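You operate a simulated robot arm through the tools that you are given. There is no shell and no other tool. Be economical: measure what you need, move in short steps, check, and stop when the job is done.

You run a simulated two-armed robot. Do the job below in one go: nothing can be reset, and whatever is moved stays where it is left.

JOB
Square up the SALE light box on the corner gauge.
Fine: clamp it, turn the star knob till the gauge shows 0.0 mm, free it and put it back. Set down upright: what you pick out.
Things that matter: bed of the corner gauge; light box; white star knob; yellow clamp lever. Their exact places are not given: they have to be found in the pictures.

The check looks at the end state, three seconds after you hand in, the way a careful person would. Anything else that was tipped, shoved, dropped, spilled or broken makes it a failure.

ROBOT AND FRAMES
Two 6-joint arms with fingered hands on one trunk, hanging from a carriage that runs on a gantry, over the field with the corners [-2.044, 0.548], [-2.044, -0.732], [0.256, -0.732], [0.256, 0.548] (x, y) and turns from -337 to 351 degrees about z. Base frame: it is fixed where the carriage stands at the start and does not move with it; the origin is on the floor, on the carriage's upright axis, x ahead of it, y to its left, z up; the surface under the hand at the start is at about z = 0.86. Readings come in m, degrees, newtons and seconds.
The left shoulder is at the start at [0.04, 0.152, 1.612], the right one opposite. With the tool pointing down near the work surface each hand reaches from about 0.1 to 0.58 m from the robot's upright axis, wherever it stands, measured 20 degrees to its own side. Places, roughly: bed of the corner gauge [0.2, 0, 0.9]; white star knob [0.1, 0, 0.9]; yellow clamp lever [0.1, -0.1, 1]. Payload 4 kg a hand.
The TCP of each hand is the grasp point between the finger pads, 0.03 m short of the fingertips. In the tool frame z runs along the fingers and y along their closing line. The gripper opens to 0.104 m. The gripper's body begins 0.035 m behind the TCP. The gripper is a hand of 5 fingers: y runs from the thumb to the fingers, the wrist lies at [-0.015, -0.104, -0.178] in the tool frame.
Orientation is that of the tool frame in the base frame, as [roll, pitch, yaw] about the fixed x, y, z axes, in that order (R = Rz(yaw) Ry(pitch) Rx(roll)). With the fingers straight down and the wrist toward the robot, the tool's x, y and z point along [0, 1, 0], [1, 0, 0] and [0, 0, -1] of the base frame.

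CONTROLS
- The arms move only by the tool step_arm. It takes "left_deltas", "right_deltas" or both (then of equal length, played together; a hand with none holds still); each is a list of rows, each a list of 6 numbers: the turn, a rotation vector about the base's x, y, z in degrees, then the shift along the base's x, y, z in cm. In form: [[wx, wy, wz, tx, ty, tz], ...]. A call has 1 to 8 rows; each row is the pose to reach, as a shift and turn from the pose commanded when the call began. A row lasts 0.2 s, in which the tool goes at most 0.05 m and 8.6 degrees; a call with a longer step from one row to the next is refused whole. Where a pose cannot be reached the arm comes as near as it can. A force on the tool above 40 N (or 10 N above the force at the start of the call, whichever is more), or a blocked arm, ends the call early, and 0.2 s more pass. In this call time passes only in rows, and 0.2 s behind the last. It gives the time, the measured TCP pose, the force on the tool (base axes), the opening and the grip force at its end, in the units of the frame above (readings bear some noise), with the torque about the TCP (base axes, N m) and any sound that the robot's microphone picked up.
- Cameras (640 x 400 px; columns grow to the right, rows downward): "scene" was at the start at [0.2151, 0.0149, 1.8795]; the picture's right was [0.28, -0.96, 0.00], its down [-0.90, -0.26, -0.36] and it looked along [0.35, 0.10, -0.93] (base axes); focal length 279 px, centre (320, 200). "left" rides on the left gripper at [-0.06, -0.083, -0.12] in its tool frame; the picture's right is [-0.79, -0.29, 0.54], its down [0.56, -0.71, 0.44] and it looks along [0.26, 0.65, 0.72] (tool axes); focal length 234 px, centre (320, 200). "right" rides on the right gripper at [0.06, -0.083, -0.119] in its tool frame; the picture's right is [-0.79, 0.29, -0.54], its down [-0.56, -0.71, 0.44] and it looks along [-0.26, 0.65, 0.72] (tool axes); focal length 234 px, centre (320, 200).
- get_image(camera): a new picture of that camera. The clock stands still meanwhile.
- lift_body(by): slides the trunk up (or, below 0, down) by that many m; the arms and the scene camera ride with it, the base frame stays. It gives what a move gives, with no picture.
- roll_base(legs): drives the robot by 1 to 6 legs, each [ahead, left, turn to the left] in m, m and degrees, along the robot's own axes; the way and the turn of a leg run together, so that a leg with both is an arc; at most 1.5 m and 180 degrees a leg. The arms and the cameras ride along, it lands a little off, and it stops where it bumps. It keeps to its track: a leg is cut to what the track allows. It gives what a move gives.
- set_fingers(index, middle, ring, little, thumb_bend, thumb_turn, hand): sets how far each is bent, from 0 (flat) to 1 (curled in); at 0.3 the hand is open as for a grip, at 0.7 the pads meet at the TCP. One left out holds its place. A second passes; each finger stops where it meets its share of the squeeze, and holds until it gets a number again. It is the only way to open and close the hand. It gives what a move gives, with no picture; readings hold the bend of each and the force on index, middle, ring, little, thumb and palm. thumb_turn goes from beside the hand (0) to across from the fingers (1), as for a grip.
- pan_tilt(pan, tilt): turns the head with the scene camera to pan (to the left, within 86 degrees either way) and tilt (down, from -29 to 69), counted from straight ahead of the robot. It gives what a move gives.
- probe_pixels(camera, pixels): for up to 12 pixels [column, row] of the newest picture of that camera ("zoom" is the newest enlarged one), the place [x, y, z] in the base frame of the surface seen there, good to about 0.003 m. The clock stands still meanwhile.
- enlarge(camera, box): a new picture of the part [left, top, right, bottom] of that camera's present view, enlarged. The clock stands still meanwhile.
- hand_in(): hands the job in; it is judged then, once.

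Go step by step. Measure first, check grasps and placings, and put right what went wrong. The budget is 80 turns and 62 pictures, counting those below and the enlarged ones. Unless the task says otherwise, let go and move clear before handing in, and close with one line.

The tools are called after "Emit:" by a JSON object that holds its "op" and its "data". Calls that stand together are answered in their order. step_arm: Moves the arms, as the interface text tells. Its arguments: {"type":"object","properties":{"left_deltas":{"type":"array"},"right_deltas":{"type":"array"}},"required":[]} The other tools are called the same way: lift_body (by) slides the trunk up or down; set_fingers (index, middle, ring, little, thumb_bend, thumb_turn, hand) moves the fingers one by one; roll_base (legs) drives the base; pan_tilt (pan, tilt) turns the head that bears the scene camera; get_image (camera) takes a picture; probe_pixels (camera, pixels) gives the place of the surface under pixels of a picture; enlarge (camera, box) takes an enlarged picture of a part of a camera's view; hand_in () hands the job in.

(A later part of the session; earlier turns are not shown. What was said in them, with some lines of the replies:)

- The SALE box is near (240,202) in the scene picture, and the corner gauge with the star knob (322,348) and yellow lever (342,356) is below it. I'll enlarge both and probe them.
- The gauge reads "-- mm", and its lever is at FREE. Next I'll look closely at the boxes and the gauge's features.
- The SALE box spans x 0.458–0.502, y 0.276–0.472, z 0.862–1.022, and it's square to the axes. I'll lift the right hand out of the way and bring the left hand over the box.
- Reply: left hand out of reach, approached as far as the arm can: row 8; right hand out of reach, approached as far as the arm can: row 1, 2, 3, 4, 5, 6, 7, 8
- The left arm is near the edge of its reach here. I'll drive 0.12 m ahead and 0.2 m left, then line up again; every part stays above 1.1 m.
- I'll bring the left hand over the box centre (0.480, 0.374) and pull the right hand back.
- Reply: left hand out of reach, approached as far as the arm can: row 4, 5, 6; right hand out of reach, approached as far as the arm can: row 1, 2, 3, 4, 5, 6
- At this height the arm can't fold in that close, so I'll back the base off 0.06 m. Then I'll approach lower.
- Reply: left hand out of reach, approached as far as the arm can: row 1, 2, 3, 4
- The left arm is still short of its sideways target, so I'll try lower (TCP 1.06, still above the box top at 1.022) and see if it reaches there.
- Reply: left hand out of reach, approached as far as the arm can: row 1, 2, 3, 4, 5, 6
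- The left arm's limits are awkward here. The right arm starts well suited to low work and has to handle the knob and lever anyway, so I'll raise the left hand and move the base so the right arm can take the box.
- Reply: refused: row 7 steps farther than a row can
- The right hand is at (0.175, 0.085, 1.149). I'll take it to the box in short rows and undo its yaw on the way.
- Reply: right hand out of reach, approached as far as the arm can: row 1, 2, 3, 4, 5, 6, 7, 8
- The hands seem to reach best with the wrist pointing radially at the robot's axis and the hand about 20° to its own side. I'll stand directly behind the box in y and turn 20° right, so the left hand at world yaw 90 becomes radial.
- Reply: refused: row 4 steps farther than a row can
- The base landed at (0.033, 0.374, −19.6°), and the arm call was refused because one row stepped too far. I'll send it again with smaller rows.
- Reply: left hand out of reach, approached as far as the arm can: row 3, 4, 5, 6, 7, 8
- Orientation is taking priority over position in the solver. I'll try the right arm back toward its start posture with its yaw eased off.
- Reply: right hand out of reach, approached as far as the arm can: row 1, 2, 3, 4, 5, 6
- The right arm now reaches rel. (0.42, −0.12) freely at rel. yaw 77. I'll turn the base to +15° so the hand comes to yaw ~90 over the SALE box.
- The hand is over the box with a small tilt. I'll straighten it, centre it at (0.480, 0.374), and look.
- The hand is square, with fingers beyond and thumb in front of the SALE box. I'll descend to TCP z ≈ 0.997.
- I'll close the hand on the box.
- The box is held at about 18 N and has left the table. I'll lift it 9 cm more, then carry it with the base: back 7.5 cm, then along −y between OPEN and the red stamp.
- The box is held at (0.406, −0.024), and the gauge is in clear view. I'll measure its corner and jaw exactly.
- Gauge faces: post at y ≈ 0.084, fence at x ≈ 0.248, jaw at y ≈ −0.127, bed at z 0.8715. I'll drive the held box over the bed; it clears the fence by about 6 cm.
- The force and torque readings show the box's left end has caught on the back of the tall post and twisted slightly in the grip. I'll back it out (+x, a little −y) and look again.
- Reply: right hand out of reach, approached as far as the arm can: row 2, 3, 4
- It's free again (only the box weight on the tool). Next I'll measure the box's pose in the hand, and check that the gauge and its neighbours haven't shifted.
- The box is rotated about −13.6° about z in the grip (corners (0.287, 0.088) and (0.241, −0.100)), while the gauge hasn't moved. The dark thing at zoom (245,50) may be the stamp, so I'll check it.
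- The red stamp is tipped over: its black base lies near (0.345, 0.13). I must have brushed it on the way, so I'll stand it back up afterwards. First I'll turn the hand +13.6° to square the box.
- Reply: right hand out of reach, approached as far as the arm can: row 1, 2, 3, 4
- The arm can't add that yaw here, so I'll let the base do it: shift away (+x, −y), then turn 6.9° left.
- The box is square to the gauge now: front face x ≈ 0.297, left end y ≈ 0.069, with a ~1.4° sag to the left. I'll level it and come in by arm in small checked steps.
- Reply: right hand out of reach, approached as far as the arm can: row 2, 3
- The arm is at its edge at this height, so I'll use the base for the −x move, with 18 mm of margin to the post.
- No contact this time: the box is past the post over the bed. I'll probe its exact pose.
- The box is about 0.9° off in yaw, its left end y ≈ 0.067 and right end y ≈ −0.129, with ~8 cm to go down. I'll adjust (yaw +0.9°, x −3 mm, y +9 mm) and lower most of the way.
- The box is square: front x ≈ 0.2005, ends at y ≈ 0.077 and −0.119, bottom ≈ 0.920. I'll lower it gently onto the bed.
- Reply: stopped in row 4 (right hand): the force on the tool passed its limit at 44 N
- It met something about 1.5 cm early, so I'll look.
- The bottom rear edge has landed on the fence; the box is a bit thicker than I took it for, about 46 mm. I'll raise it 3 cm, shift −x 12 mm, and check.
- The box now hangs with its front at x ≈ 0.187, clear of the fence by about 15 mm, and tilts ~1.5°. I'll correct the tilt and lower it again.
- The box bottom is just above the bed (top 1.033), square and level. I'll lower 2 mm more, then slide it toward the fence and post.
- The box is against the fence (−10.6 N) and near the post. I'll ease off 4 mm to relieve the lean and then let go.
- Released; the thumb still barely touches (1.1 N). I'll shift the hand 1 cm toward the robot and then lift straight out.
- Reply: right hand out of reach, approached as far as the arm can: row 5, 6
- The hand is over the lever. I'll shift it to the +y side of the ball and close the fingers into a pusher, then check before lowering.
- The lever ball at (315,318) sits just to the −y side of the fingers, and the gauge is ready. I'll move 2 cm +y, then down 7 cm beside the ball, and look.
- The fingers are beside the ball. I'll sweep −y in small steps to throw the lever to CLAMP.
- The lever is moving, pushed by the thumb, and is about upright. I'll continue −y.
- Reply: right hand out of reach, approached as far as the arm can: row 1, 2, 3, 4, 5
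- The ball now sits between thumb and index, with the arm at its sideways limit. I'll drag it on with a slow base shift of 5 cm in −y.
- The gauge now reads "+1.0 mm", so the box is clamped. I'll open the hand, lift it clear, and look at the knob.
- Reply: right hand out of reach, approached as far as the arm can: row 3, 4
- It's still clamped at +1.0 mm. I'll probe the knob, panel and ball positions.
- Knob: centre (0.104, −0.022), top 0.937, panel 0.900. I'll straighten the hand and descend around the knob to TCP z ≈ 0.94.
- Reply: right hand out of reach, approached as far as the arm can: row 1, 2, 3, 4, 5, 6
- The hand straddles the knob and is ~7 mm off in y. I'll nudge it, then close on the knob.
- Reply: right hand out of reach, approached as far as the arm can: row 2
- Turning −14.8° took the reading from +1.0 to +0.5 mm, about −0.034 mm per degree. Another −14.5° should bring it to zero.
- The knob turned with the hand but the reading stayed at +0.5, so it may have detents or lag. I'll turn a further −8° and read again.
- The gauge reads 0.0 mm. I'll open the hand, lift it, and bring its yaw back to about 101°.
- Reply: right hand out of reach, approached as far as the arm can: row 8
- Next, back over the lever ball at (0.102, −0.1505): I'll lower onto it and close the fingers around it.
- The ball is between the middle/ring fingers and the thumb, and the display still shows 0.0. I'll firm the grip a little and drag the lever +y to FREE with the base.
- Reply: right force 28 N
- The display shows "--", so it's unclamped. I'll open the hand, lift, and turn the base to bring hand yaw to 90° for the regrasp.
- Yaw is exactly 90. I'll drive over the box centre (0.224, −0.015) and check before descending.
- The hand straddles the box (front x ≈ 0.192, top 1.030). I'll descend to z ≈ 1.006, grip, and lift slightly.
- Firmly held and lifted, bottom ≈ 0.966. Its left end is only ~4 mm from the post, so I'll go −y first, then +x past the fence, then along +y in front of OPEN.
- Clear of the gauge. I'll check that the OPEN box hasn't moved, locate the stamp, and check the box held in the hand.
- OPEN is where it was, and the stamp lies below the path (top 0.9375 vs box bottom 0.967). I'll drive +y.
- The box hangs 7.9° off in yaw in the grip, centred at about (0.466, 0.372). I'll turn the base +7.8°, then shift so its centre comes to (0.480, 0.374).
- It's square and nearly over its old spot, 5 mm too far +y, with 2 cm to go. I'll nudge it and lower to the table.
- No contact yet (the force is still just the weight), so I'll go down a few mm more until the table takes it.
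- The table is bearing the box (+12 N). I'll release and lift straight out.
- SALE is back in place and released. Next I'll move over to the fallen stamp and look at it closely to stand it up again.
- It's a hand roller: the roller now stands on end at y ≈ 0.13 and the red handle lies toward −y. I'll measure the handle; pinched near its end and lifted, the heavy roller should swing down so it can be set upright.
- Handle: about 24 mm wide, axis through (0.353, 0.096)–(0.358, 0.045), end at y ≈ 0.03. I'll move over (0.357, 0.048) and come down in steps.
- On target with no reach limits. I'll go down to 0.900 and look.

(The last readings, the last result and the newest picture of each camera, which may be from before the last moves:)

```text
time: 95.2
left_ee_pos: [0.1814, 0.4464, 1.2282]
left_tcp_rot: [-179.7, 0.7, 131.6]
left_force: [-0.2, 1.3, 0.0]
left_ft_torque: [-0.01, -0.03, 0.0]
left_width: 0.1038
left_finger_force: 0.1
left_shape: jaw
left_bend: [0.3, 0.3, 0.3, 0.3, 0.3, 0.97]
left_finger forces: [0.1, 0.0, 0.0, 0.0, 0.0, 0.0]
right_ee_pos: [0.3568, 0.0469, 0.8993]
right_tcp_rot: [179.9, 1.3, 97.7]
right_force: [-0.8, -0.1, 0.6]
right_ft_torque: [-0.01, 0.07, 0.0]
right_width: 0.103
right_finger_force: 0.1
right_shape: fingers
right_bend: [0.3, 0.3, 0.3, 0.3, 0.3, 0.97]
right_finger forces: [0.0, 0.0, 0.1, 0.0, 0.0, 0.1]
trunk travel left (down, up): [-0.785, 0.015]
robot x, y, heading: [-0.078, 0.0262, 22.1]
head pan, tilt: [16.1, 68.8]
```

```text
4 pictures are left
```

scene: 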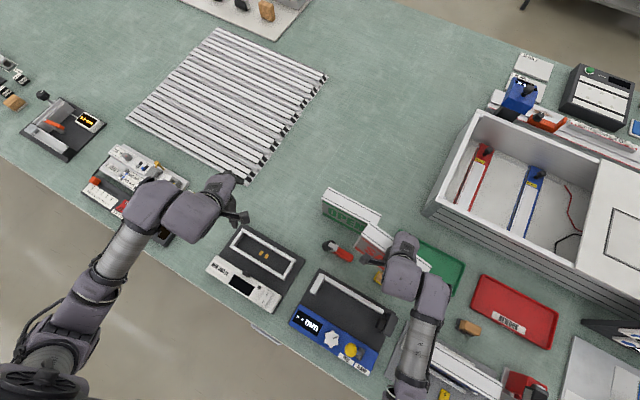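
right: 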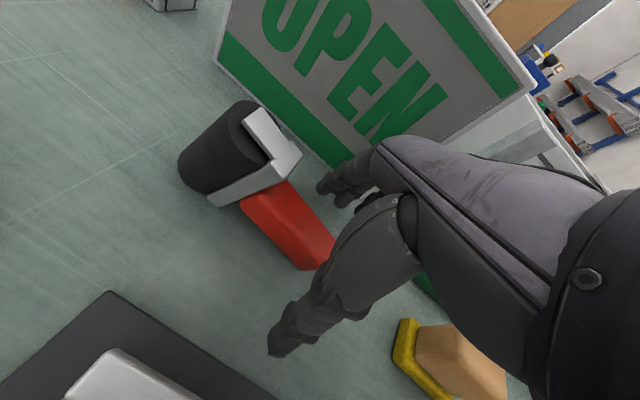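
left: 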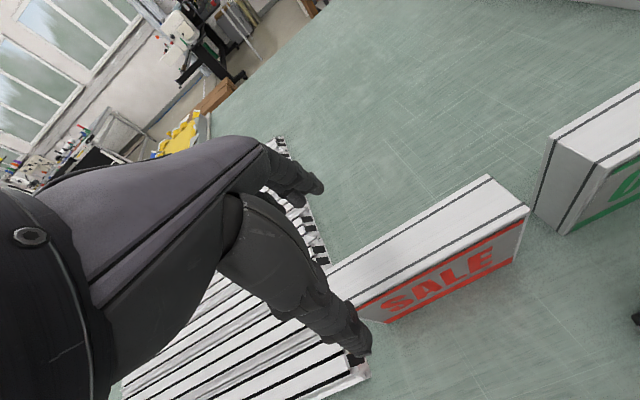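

The thumb (300,330) and index (340,190) straddle the handle near its end. I'll shift +6 mm, pinch with thumb, index and middle only, and lift 8 cm.

Emit:
{"op": "step_arm", "data": {"right_deltas": [[0, 0, 0, 0, 0.6, 0]]}}

Emit:
{"op": "set_fingers", "data": {"hand": "right", "index": 0.68, "middle": 0.68, "thumb_bend": 0.68}}

Emit:
{"op": "step_arm", "data": {"right_deltas": [[0, 0, 0, 0, 0, 1.5], [0, 0, 0, 0, 0, 3], [0, 0, 0, 0, 0, 5], [0, 0, 0, 0, 0, 7], [0, 0, 0, 0, 0, 9], [0, 0, 0, 0, 0, 11]]}}

Emit:
{"op": "get_image", "data": {"camera": "right"}}

```text
time: 95.6
left_ee_pos: [0.1823, 0.4476, 1.2274]
left_tcp_rot: [-179.6, 0.6, 131.6]
left_force: [0.1, 0.0, 0.0]
left_ft_torque: [0.0, -0.02, -0.02]
left_width: 0.104
left_finger_force: 0.0
left_shape: jaw
left_bend: [0.3, 0.3, 0.3, 0.3, 0.3, 0.97]
left_finger forces: [0.0, 0.0, 0.0, 0.0, 0.1, 0.0]
right_ee_pos: [0.3563, 0.0529, 0.8996]
right_tcp_rot: [179.9, 1.2, 97.7]
right_force: [-0.8, 0.8, 0.5]
right_ft_torque: [-0.04, -0.01, -0.03]
right_width: 0.1033
right_finger_force: 0.0
right_shape: fingers
right_bend: [0.3, 0.3, 0.3, 0.3, 0.3, 0.97]
right_finger forces: [0.0, 0.0, 0.1, 0.0, 0.1, 0.1]
trunk travel left (down, up): [-0.785, 0.015]
robot x, y, heading: [-0.0748, 0.0245, 22.0]
head pan, tilt: [16.1, 68.8]
```

```text
time: 96.6
left_ee_pos: [0.1816, 0.4474, 1.229]
left_tcp_rot: [-179.7, 0.6, 131.6]
left_force: [0.2, -0.4, 0.3]
left_ft_torque: [0.01, 0.0, -0.03]
left_width: 0.1035
left_finger_force: 0.0
left_shape: jaw
left_bend: [0.3, 0.3, 0.3, 0.3, 0.3, 0.97]
left_finger forces: [0.1, 0.1, 0.1, 0.0, 0.0, 0.1]
right_ee_pos: [0.3574, 0.0532, 0.8989]
right_tcp_rot: [179.9, 1.2, 97.6]
right_force: [-0.6, -1.1, 0.5]
right_ft_torque: [0.01, -0.01, 0.0]
right_width: 0.0242
right_finger_force: 7.2
right_shape: fingers
right_bend: [0.62, 0.65, 0.3, 0.3, 0.61, 0.97]
right_finger forces: [4.0, 3.1, 0.0, 0.1, 6.9, 0.0]
trunk travel left (down, up): [-0.785, 0.015]
robot x, y, heading: [-0.0785, 0.0318, 22.2]
head pan, tilt: [16.1, 68.8]
```

```text
time: 98.0
left_ee_pos: [0.1814, 0.4474, 1.2278]
left_tcp_rot: [-179.8, 0.7, 131.6]
left_force: [0.2, -0.1, -0.3]
left_ft_torque: [-0.03, 0.02, 0.03]
left_width: 0.1038
left_finger_force: 0.0
left_shape: jaw
left_bend: [0.3, 0.3, 0.3, 0.3, 0.3, 0.97]
left_finger forces: [0.1, 0.0, 0.1, 0.0, 0.0, 0.0]
right_ee_pos: [0.3563, 0.0529, 1.0097]
right_tcp_rot: [-180.0, 1.2, 97.5]
right_force: [0.7, -0.7, -1.6]
right_ft_torque: [-0.09, -0.02, 0.0]
right_width: 0.0244
right_finger_force: 7.3
right_shape: fingers
right_bend: [0.62, 0.65, 0.3, 0.3, 0.61, 0.96]
right_finger forces: [3.8, 3.3, 0.1, 0.0, 7.0, 0.0]
trunk travel left (down, up): [-0.785, 0.015]
robot x, y, heading: [-0.074, 0.0285, 22.0]
head pan, tilt: [16.1, 68.8]
```

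```text
3 pictures are left
```

right: 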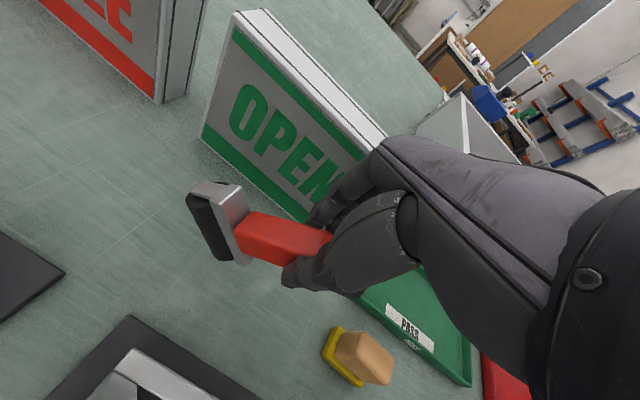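

Held, drooping slightly (torque −0.09 N·m). I'll ease the index finger off so the roller swings down about the thumb–middle pinch.

Emit:
{"op": "set_fingers", "data": {"hand": "right", "index": 0.56}}

```text
time: 99.0
left_ee_pos: [0.1818, 0.4469, 1.2279]
left_tcp_rot: [-179.6, 0.6, 131.5]
left_force: [-0.2, 1.1, 0.4]
left_ft_torque: [0.07, -0.04, 0.02]
left_width: 0.104
left_finger_force: 0.1
left_shape: jaw
left_bend: [0.3, 0.3, 0.3, 0.3, 0.3, 0.97]
left_finger forces: [0.0, 0.1, 0.0, 0.1, 0.0, 0.0]
right_ee_pos: [0.3565, 0.0542, 1.011]
right_tcp_rot: [179.9, 1.2, 97.5]
right_force: [0.7, 0.2, -1.1]
right_ft_torque: [0.0, -0.02, 0.02]
right_width: 0.0285
right_finger_force: 3.8
right_shape: fingers
right_bend: [0.55, 0.65, 0.3, 0.3, 0.64, 0.96]
right_finger forces: [0.6, 3.1, 0.1, 0.0, 3.8, 0.1]
trunk travel left (down, up): [-0.785, 0.015]
robot x, y, heading: [-0.0775, 0.0263, 21.9]
head pan, tilt: [16.1, 68.8]
```

The torque dropped to zero while it's still held, so it's hanging with the handle up. I'll firm the grip gently, carry it to its old place (0.345, 0.196), and look.

Emit:
{"op": "set_fingers", "data": {"hand": "right", "index": 0.68}}

Emit:
{"op": "roll_base", "data": {"legs": [[0.0425, 0.1359, 0]]}}

Emit:
{"op": "get_image", "data": {"camera": "right"}}

```text
time: 100.0
left_ee_pos: [0.1808, 0.4479, 1.2287]
left_tcp_rot: [-179.7, 0.7, 131.6]
left_force: [-0.7, 0.5, -0.3]
left_ft_torque: [-0.01, -0.02, -0.02]
left_width: 0.1037
left_finger_force: 0.0
left_shape: jaw
left_bend: [0.3, 0.3, 0.3, 0.3, 0.3, 0.97]
left_finger forces: [0.0, 0.0, 0.0, 0.0, 0.1, 0.1]
right_ee_pos: [0.3566, 0.0538, 1.01]
right_tcp_rot: [179.8, 1.1, 97.6]
right_force: [0.2, 0.3, -0.5]
right_ft_torque: [0.0, 0.01, -0.03]
right_width: 0.0256
right_finger_force: 6.2
right_shape: fingers
right_bend: [0.6, 0.66, 0.3, 0.3, 0.62, 0.97]
right_finger forces: [4.7, 1.4, 0.1, 0.0, 6.1, 0.1]
trunk travel left (down, up): [-0.785, 0.015]
robot x, y, heading: [-0.0806, 0.0275, 21.9]
head pan, tilt: [16.1, 68.8]
```

```text
time: 101.3
left_ee_pos: [0.1703, 0.589, 1.2284]
left_tcp_rot: [-179.7, 0.6, 131.7]
left_force: [0.3, -1.0, 0.3]
left_ft_torque: [0.01, 0.0, -0.01]
left_width: 0.1038
left_finger_force: 0.0
left_shape: jaw
left_bend: [0.3, 0.3, 0.3, 0.3, 0.3, 0.97]
left_finger forces: [0.0, 0.0, 0.0, 0.0, 0.0, 0.0]
right_ee_pos: [0.3441, 0.1955, 1.0091]
right_tcp_rot: [179.9, 1.2, 97.6]
right_force: [0.1, 0.5, -0.9]
right_ft_torque: [0.0, 0.02, -0.01]
right_width: 0.0253
right_finger_force: 6.0
right_shape: fingers
right_bend: [0.6, 0.66, 0.3, 0.3, 0.62, 0.97]
right_finger forces: [4.7, 1.6, 0.0, 0.1, 6.2, 0.1]
trunk travel left (down, up): [-0.785, 0.015]
robot x, y, heading: [-0.0874, 0.171, 22.0]
head pan, tilt: [16.1, 68.8]
```

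```text
2 pictures are left
```

right: 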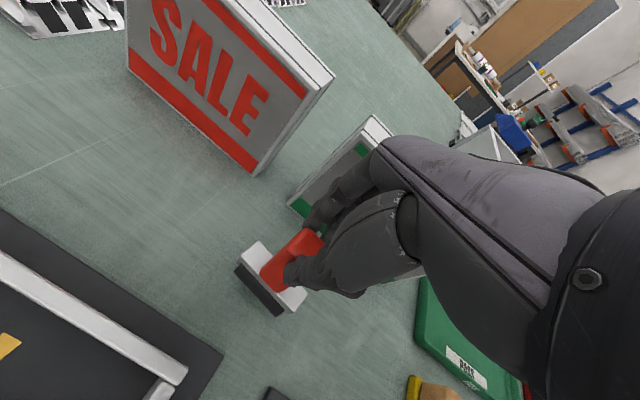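

It hangs upright, just as it stood at the start: handle up, white bracket, roller below. I'll probe its height and tilt before lowering.

Emit:
{"op": "probe_pixels", "data": {"camera": "right", "pixels": [[256, 252], [294, 297], [248, 285], [272, 308], [303, 238], [272, 275], [280, 262]]}}

```text
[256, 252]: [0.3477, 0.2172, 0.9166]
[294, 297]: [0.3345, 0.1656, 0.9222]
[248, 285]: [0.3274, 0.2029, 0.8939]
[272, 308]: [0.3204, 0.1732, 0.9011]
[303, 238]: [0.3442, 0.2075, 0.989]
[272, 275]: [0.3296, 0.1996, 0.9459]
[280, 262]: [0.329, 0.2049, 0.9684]
```

It slipped down in the pinch: its bottom is only ~5 mm above the table, tilted ~6° about x. I'll level it with a +5° turn and lower gently.

Emit:
{"op": "step_arm", "data": {"right_deltas": [[2.5, 0, 0, 0, -0.3, 0], [5, 0, 0, 0, -0.6, 0], [5, 0, 0, 0, -0.6, -0.2], [5, 0, 0, 0, -0.6, -0.4], [5, 0, 0, 0, -0.6, -0.6]]}}

Emit:
{"op": "probe_pixels", "data": {"camera": "right", "pixels": [[256, 252]]}}

```text
time: 102.5
left_ee_pos: [0.1703, 0.5887, 1.2276]
left_tcp_rot: [-179.7, 0.7, 131.7]
left_force: [0.3, 0.3, 0.4]
left_ft_torque: [0.0, 0.01, -0.01]
left_width: 0.104
left_finger_force: 0.1
left_shape: jaw
left_bend: [0.3, 0.3, 0.3, 0.3, 0.3, 0.97]
left_finger forces: [0.0, 0.1, 0.0, 0.0, 0.0, 0.0]
right_ee_pos: [0.3391, 0.2036, 1.0006]
right_tcp_rot: [178.8, -2.9, 96.9]
right_force: [0.0, 0.7, -1.1]
right_ft_torque: [-0.01, -0.03, -0.02]
right_width: 0.0257
right_finger_force: 6.6
right_shape: fingers
right_bend: [0.6, 0.66, 0.3, 0.3, 0.62, 0.97]
right_finger forces: [4.6, 1.6, 0.1, 0.1, 6.2, 0.0]
right hand out of reach, approached as far as the arm can: row 2, 3, 4, 5
trunk travel left (down, up): [-0.785, 0.015]
robot x, y, heading: [-0.0859, 0.172, 21.8]
head pan, tilt: [16.1, 68.8]
```

```text
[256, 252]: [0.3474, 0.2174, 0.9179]
```

I'll lower in tiny steps until the table takes the weight.

Emit:
{"op": "step_arm", "data": {"right_deltas": [[0, 0, 0, 0, 0, -0.15], [0, 0, 0, 0, 0, -0.3], [0, 0, 0, 0, 0, -0.3]]}}

Emit:
{"op": "enlarge", "data": {"camera": "right", "box": [200, 200, 360, 330]}}

Emit:
{"op": "probe_pixels", "data": {"camera": "zoom", "pixels": [[200, 200], [300, 300], [380, 390], [250, 250], [180, 300], [240, 350], [300, 390], [350, 200], [330, 250], [360, 350], [150, 250], [400, 180]]}}

```text
time: 103.3
left_ee_pos: [0.1706, 0.5893, 1.228]
left_tcp_rot: [-179.6, 0.7, 131.5]
left_force: [-0.5, -0.2, -0.6]
left_ft_torque: [0.01, -0.01, -0.02]
left_width: 0.1039
left_finger_force: 0.1
left_shape: jaw
left_bend: [0.3, 0.3, 0.3, 0.3, 0.3, 0.97]
left_finger forces: [0.0, 0.0, 0.1, 0.0, 0.1, 0.0]
right_ee_pos: [0.3367, 0.2095, 0.9963]
right_tcp_rot: [179.1, -3.4, 97.2]
right_force: [0.4, 0.3, -1.9]
right_ft_torque: [-0.02, -0.02, 0.01]
right_width: 0.0255
right_finger_force: 6.1
right_shape: fingers
right_bend: [0.6, 0.66, 0.3, 0.3, 0.62, 0.97]
right_finger forces: [4.5, 1.6, 0.0, 0.0, 6.2, 0.1]
right hand out of reach, approached as far as the arm can: row 2, 3
trunk travel left (down, up): [-0.785, 0.015]
robot x, y, heading: [-0.0902, 0.1689, 21.7]
head pan, tilt: [16.1, 68.8]
```

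```text
3.08 times, centred on (280, 265) of right
```

zoom: 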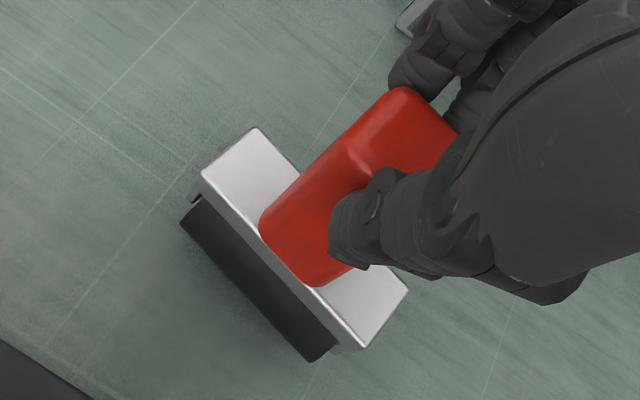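

```text
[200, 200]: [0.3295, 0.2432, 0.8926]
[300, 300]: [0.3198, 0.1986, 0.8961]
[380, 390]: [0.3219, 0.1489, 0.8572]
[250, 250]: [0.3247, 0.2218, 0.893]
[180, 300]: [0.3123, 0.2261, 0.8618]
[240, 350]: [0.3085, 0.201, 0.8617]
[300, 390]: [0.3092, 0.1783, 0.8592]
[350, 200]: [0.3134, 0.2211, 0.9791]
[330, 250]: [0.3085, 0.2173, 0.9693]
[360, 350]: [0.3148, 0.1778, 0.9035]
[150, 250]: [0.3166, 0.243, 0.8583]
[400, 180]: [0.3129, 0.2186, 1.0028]
```

It's nearly level. The arm drifts here, so I'll use the base to fine-tune position and the trunk to lower it straight down.

Emit:
{"op": "roll_base", "data": {"legs": [[0.0049, -0.0148, 0]]}}

Emit:
{"op": "lift_body", "data": {"by": -0.004}}

Emit:
{"op": "lift_body", "data": {"by": -0.003}}

```text
time: 104.1
left_ee_pos: [0.1807, 0.578, 1.2273]
left_tcp_rot: [-179.7, 0.7, 131.7]
left_force: [0.0, -0.4, 0.2]
left_ft_torque: [-0.02, -0.01, 0.01]
left_width: 0.1036
left_finger_force: 0.0
left_shape: jaw
left_bend: [0.3, 0.3, 0.3, 0.3, 0.3, 0.97]
left_finger forces: [0.1, 0.0, 0.0, 0.0, 0.0, 0.0]
right_ee_pos: [0.3465, 0.1969, 0.9967]
right_tcp_rot: [179.0, -3.3, 97.3]
right_force: [0.0, 0.4, -1.0]
right_ft_torque: [0.03, 0.01, 0.04]
right_width: 0.0256
right_finger_force: 6.0
right_shape: fingers
right_bend: [0.61, 0.66, 0.3, 0.3, 0.62, 0.97]
right_finger forces: [4.7, 1.7, 0.0, 0.0, 6.2, 0.0]
trunk travel left (down, up): [-0.785, 0.015]
robot x, y, heading: [-0.0798, 0.1581, 21.7]
head pan, tilt: [16.1, 68.8]
```

```text
time: 104.6
left_ee_pos: [0.1809, 0.5773, 1.2248]
left_tcp_rot: [-179.7, 0.7, 131.6]
left_force: [-1.0, 0.4, -0.6]
left_ft_torque: [0.01, 0.02, -0.04]
left_width: 0.1038
left_finger_force: 0.1
left_shape: jaw
left_bend: [0.3, 0.3, 0.3, 0.3, 0.3, 0.97]
left_finger forces: [0.0, 0.0, 0.0, 0.0, 0.0, 0.1]
right_ee_pos: [0.3457, 0.1981, 0.9922]
right_tcp_rot: [179.1, -3.3, 97.2]
right_force: [0.4, -1.0, -1.3]
right_ft_torque: [0.02, 0.01, 0.0]
right_width: 0.0252
right_finger_force: 6.3
right_shape: fingers
right_bend: [0.61, 0.66, 0.3, 0.3, 0.62, 0.97]
right_finger forces: [4.6, 1.6, 0.0, 0.0, 6.1, 0.0]
trunk travel left (down, up): [-0.781, 0.019]
robot x, y, heading: [-0.0753, 0.1603, 22.0]
head pan, tilt: [16.1, 68.8]
```

```text
time: 105.2
left_ee_pos: [0.1803, 0.5773, 1.223]
left_tcp_rot: [-179.6, 0.7, 131.6]
left_force: [-0.2, 0.0, -0.2]
left_ft_torque: [-0.03, 0.03, 0.03]
left_width: 0.104
left_finger_force: 0.1
left_shape: jaw
left_bend: [0.3, 0.3, 0.3, 0.3, 0.3, 0.97]
left_finger forces: [0.0, 0.0, 0.0, 0.0, 0.0, 0.0]
right_ee_pos: [0.347, 0.1976, 0.9903]
right_tcp_rot: [179.0, -3.3, 97.2]
right_force: [-0.4, -1.8, 5.4]
right_ft_torque: [-0.01, 0.02, 0.01]
right_width: 0.0252
right_finger_force: 6.3
right_shape: fingers
right_bend: [0.61, 0.67, 0.3, 0.3, 0.62, 0.97]
right_finger forces: [5.2, 1.7, 0.0, 0.1, 6.7, 0.1]
trunk travel left (down, up): [-0.778, 0.022]
robot x, y, heading: [-0.0799, 0.1618, 21.8]
head pan, tilt: [16.1, 68.8]
```

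Contact: the table bears it (+5.4 N), at (0.347, 0.198). I'll release carefully, opening just a little first, then fully, and raise the hand vertically.

Emit:
{"op": "set_fingers", "data": {"hand": "right", "index": 0.5, "middle": 0.5, "thumb_bend": 0.5}}

Emit:
{"op": "set_fingers", "data": {"hand": "right", "index": 0.3, "middle": 0.3, "thumb_bend": 0.3}}

Emit:
{"op": "lift_body", "data": {"by": 0.022}}

Emit:
{"op": "step_arm", "data": {"right_deltas": [[0, 0, 0, 0, 0, 2], [0, 0, 0, 0, 0, 4], [0, 0, 0, 0, 0, 6]]}}

```text
time: 106.2
left_ee_pos: [0.1799, 0.5772, 1.2203]
left_tcp_rot: [-179.6, 0.7, 131.7]
left_force: [0.1, -0.2, -0.8]
left_ft_torque: [-0.01, 0.0, -0.05]
left_width: 0.1039
left_finger_force: 0.1
left_shape: jaw
left_bend: [0.3, 0.3, 0.3, 0.3, 0.3, 0.97]
left_finger forces: [0.0, 0.0, 0.0, 0.0, 0.1, 0.1]
right_ee_pos: [0.346, 0.1971, 0.9893]
right_tcp_rot: [179.1, -3.3, 97.3]
right_force: [-0.3, 0.0, -0.4]
right_ft_torque: [0.0, 0.01, -0.01]
right_width: 0.0517
right_finger_force: 0.1
right_shape: fingers
right_bend: [0.5, 0.5, 0.3, 0.3, 0.5, 0.97]
right_finger forces: [0.1, 0.0, 0.0, 0.0, 0.0, 0.1]
trunk travel left (down, up): [-0.778, 0.022]
robot x, y, heading: [-0.0796, 0.1564, 21.7]
head pan, tilt: [16.1, 68.8]
```

```text
time: 107.2
left_ee_pos: [0.1801, 0.5777, 1.2219]
left_tcp_rot: [-179.8, 0.7, 131.5]
left_force: [-0.2, -0.6, 0.7]
left_ft_torque: [-0.02, -0.01, 0.0]
left_width: 0.104
left_finger_force: 0.1
left_shape: jaw
left_bend: [0.3, 0.3, 0.3, 0.3, 0.3, 0.97]
left_finger forces: [0.0, 0.1, 0.0, 0.0, 0.0, 0.0]
right_ee_pos: [0.3475, 0.1963, 0.9902]
right_tcp_rot: [179.1, -3.4, 97.4]
right_force: [-0.9, -0.3, 0.1]
right_ft_torque: [-0.02, 0.0, 0.0]
right_width: 0.103
right_finger_force: 0.0
right_shape: fingers
right_bend: [0.3, 0.3, 0.3, 0.3, 0.3, 0.97]
right_finger forces: [0.0, 0.0, 0.1, 0.0, 0.0, 0.1]
trunk travel left (down, up): [-0.778, 0.022]
robot x, y, heading: [-0.0767, 0.1606, 21.6]
head pan, tilt: [16.1, 68.8]
```

```text
time: 107.8
left_ee_pos: [0.18, 0.5769, 1.2444]
left_tcp_rot: [-179.7, 0.7, 131.6]
left_force: [0.8, 0.3, 0.0]
left_ft_torque: [-0.01, 0.02, 0.03]
left_width: 0.1036
left_finger_force: 0.1
left_shape: jaw
left_bend: [0.3, 0.3, 0.3, 0.3, 0.3, 0.97]
left_finger forces: [0.0, 0.0, 0.0, 0.1, 0.0, 0.0]
right_ee_pos: [0.3467, 0.1976, 1.0112]
right_tcp_rot: [179.0, -3.3, 97.2]
right_force: [0.1, -0.1, -0.1]
right_ft_torque: [-0.02, -0.01, -0.02]
right_width: 0.1028
right_finger_force: 0.1
right_shape: fingers
right_bend: [0.3, 0.3, 0.3, 0.3, 0.3, 0.97]
right_finger forces: [0.0, 0.0, 0.0, 0.0, 0.0, 0.1]
trunk travel left (down, up): [-0.8, 0.0]
robot x, y, heading: [-0.0755, 0.1575, 21.8]
head pan, tilt: [16.1, 68.8]
```

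```text
time: 108.6
left_ee_pos: [0.1804, 0.5758, 1.2436]
left_tcp_rot: [-179.6, 0.6, 131.5]
left_force: [0.1, 0.1, 0.2]
left_ft_torque: [-0.01, 0.04, 0.02]
left_width: 0.1035
left_finger_force: 0.1
left_shape: jaw
left_bend: [0.3, 0.3, 0.3, 0.3, 0.3, 0.97]
left_finger forces: [0.1, 0.0, 0.0, 0.0, 0.1, 0.1]
right_ee_pos: [0.3456, 0.1998, 1.0684]
right_tcp_rot: [178.9, -2.8, 96.9]
right_force: [0.7, 0.7, -0.1]
right_ft_torque: [0.0, 0.02, -0.01]
right_width: 0.103
right_finger_force: 0.0
right_shape: fingers
right_bend: [0.3, 0.3, 0.3, 0.3, 0.3, 0.97]
right_finger forces: [0.1, 0.0, 0.0, 0.0, 0.0, 0.0]
right hand out of reach, approached as far as the arm can: row 3
trunk travel left (down, up): [-0.8, 0.0]
robot x, y, heading: [-0.079, 0.1612, 21.8]
head pan, tilt: [16.1, 68.8]
```

Released cleanly, and the hand is above the roller. I'll back away and use the last picture for an overall check.

Emit:
{"op": "roll_base", "data": {"legs": [[-0.232, 0.0928, 0]]}}

Emit:
{"op": "get_image", "data": {"camera": "scene"}}

```text
time: 110.5
left_ee_pos: [-0.0684, 0.5762, 1.2425]
left_tcp_rot: [-179.8, 0.7, 131.5]
left_force: [-0.4, -0.6, 1.5]
left_ft_torque: [0.0, -0.01, -0.01]
left_width: 0.1039
left_finger_force: 0.1
left_shape: jaw
left_bend: [0.3, 0.3, 0.3, 0.3, 0.3, 0.97]
left_finger forces: [0.0, 0.1, 0.0, 0.1, 0.0, 0.0]
right_ee_pos: [0.0964, 0.201, 1.0711]
right_tcp_rot: [179.0, -2.8, 96.9]
right_force: [-0.6, -0.3, 0.7]
right_ft_torque: [0.01, 0.05, 0.01]
right_width: 0.1029
right_finger_force: 0.1
right_shape: fingers
right_bend: [0.3, 0.3, 0.3, 0.3, 0.3, 0.97]
right_finger forces: [0.0, 0.0, 0.0, 0.0, 0.1, 0.0]
trunk travel left (down, up): [-0.8, 0.0]
robot x, y, heading: [-0.325, 0.1594, 21.8]
head pan, tilt: [16.1, 68.8]
```

```text
0 pictures are left
```

scene: 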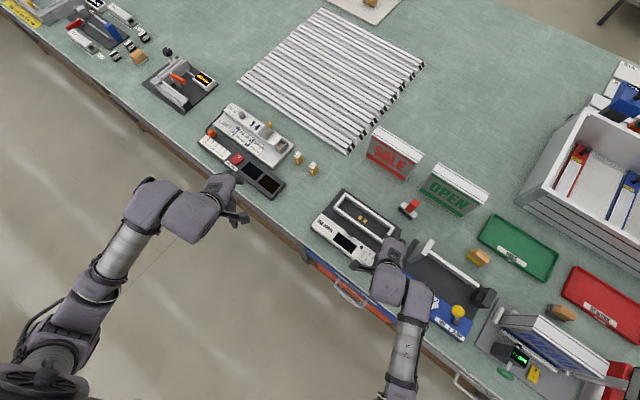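

SALE (395,152), OPEN (453,190) and the roller (409,208) all stand upright. I'll do one last probe of SALE, the roller and the lever ball.

Emit:
{"op": "probe_pixels", "data": {"camera": "scene", "pixels": [[381, 129], [373, 137], [422, 154], [415, 163], [414, 202], [409, 209], [458, 312], [430, 170], [485, 200]]}}

```text
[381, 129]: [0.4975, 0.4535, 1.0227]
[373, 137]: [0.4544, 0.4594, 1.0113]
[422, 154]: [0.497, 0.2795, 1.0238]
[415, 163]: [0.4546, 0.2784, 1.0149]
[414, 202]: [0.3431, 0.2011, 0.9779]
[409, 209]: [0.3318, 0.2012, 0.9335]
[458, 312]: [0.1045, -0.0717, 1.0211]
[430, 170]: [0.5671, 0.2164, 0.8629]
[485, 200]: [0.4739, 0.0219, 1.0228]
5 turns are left
```

SALE is back at x 0.456–0.50, y 0.278–~0.47, upright and square. The lever is at FREE, the roller stands in its old place, and the hands are clear, so I'm handing in.

Emit:
{"op": "hand_in", "data": {}}

```text
The job is handed in.
```

The SALE box was clamped, set to 0.0 mm with the star knob, freed and put back upright, and the job is handed in. While carrying the box I knocked over the red-handled roller. I stood it back up within about a centimetre of where it was, possibly turned a few degrees.
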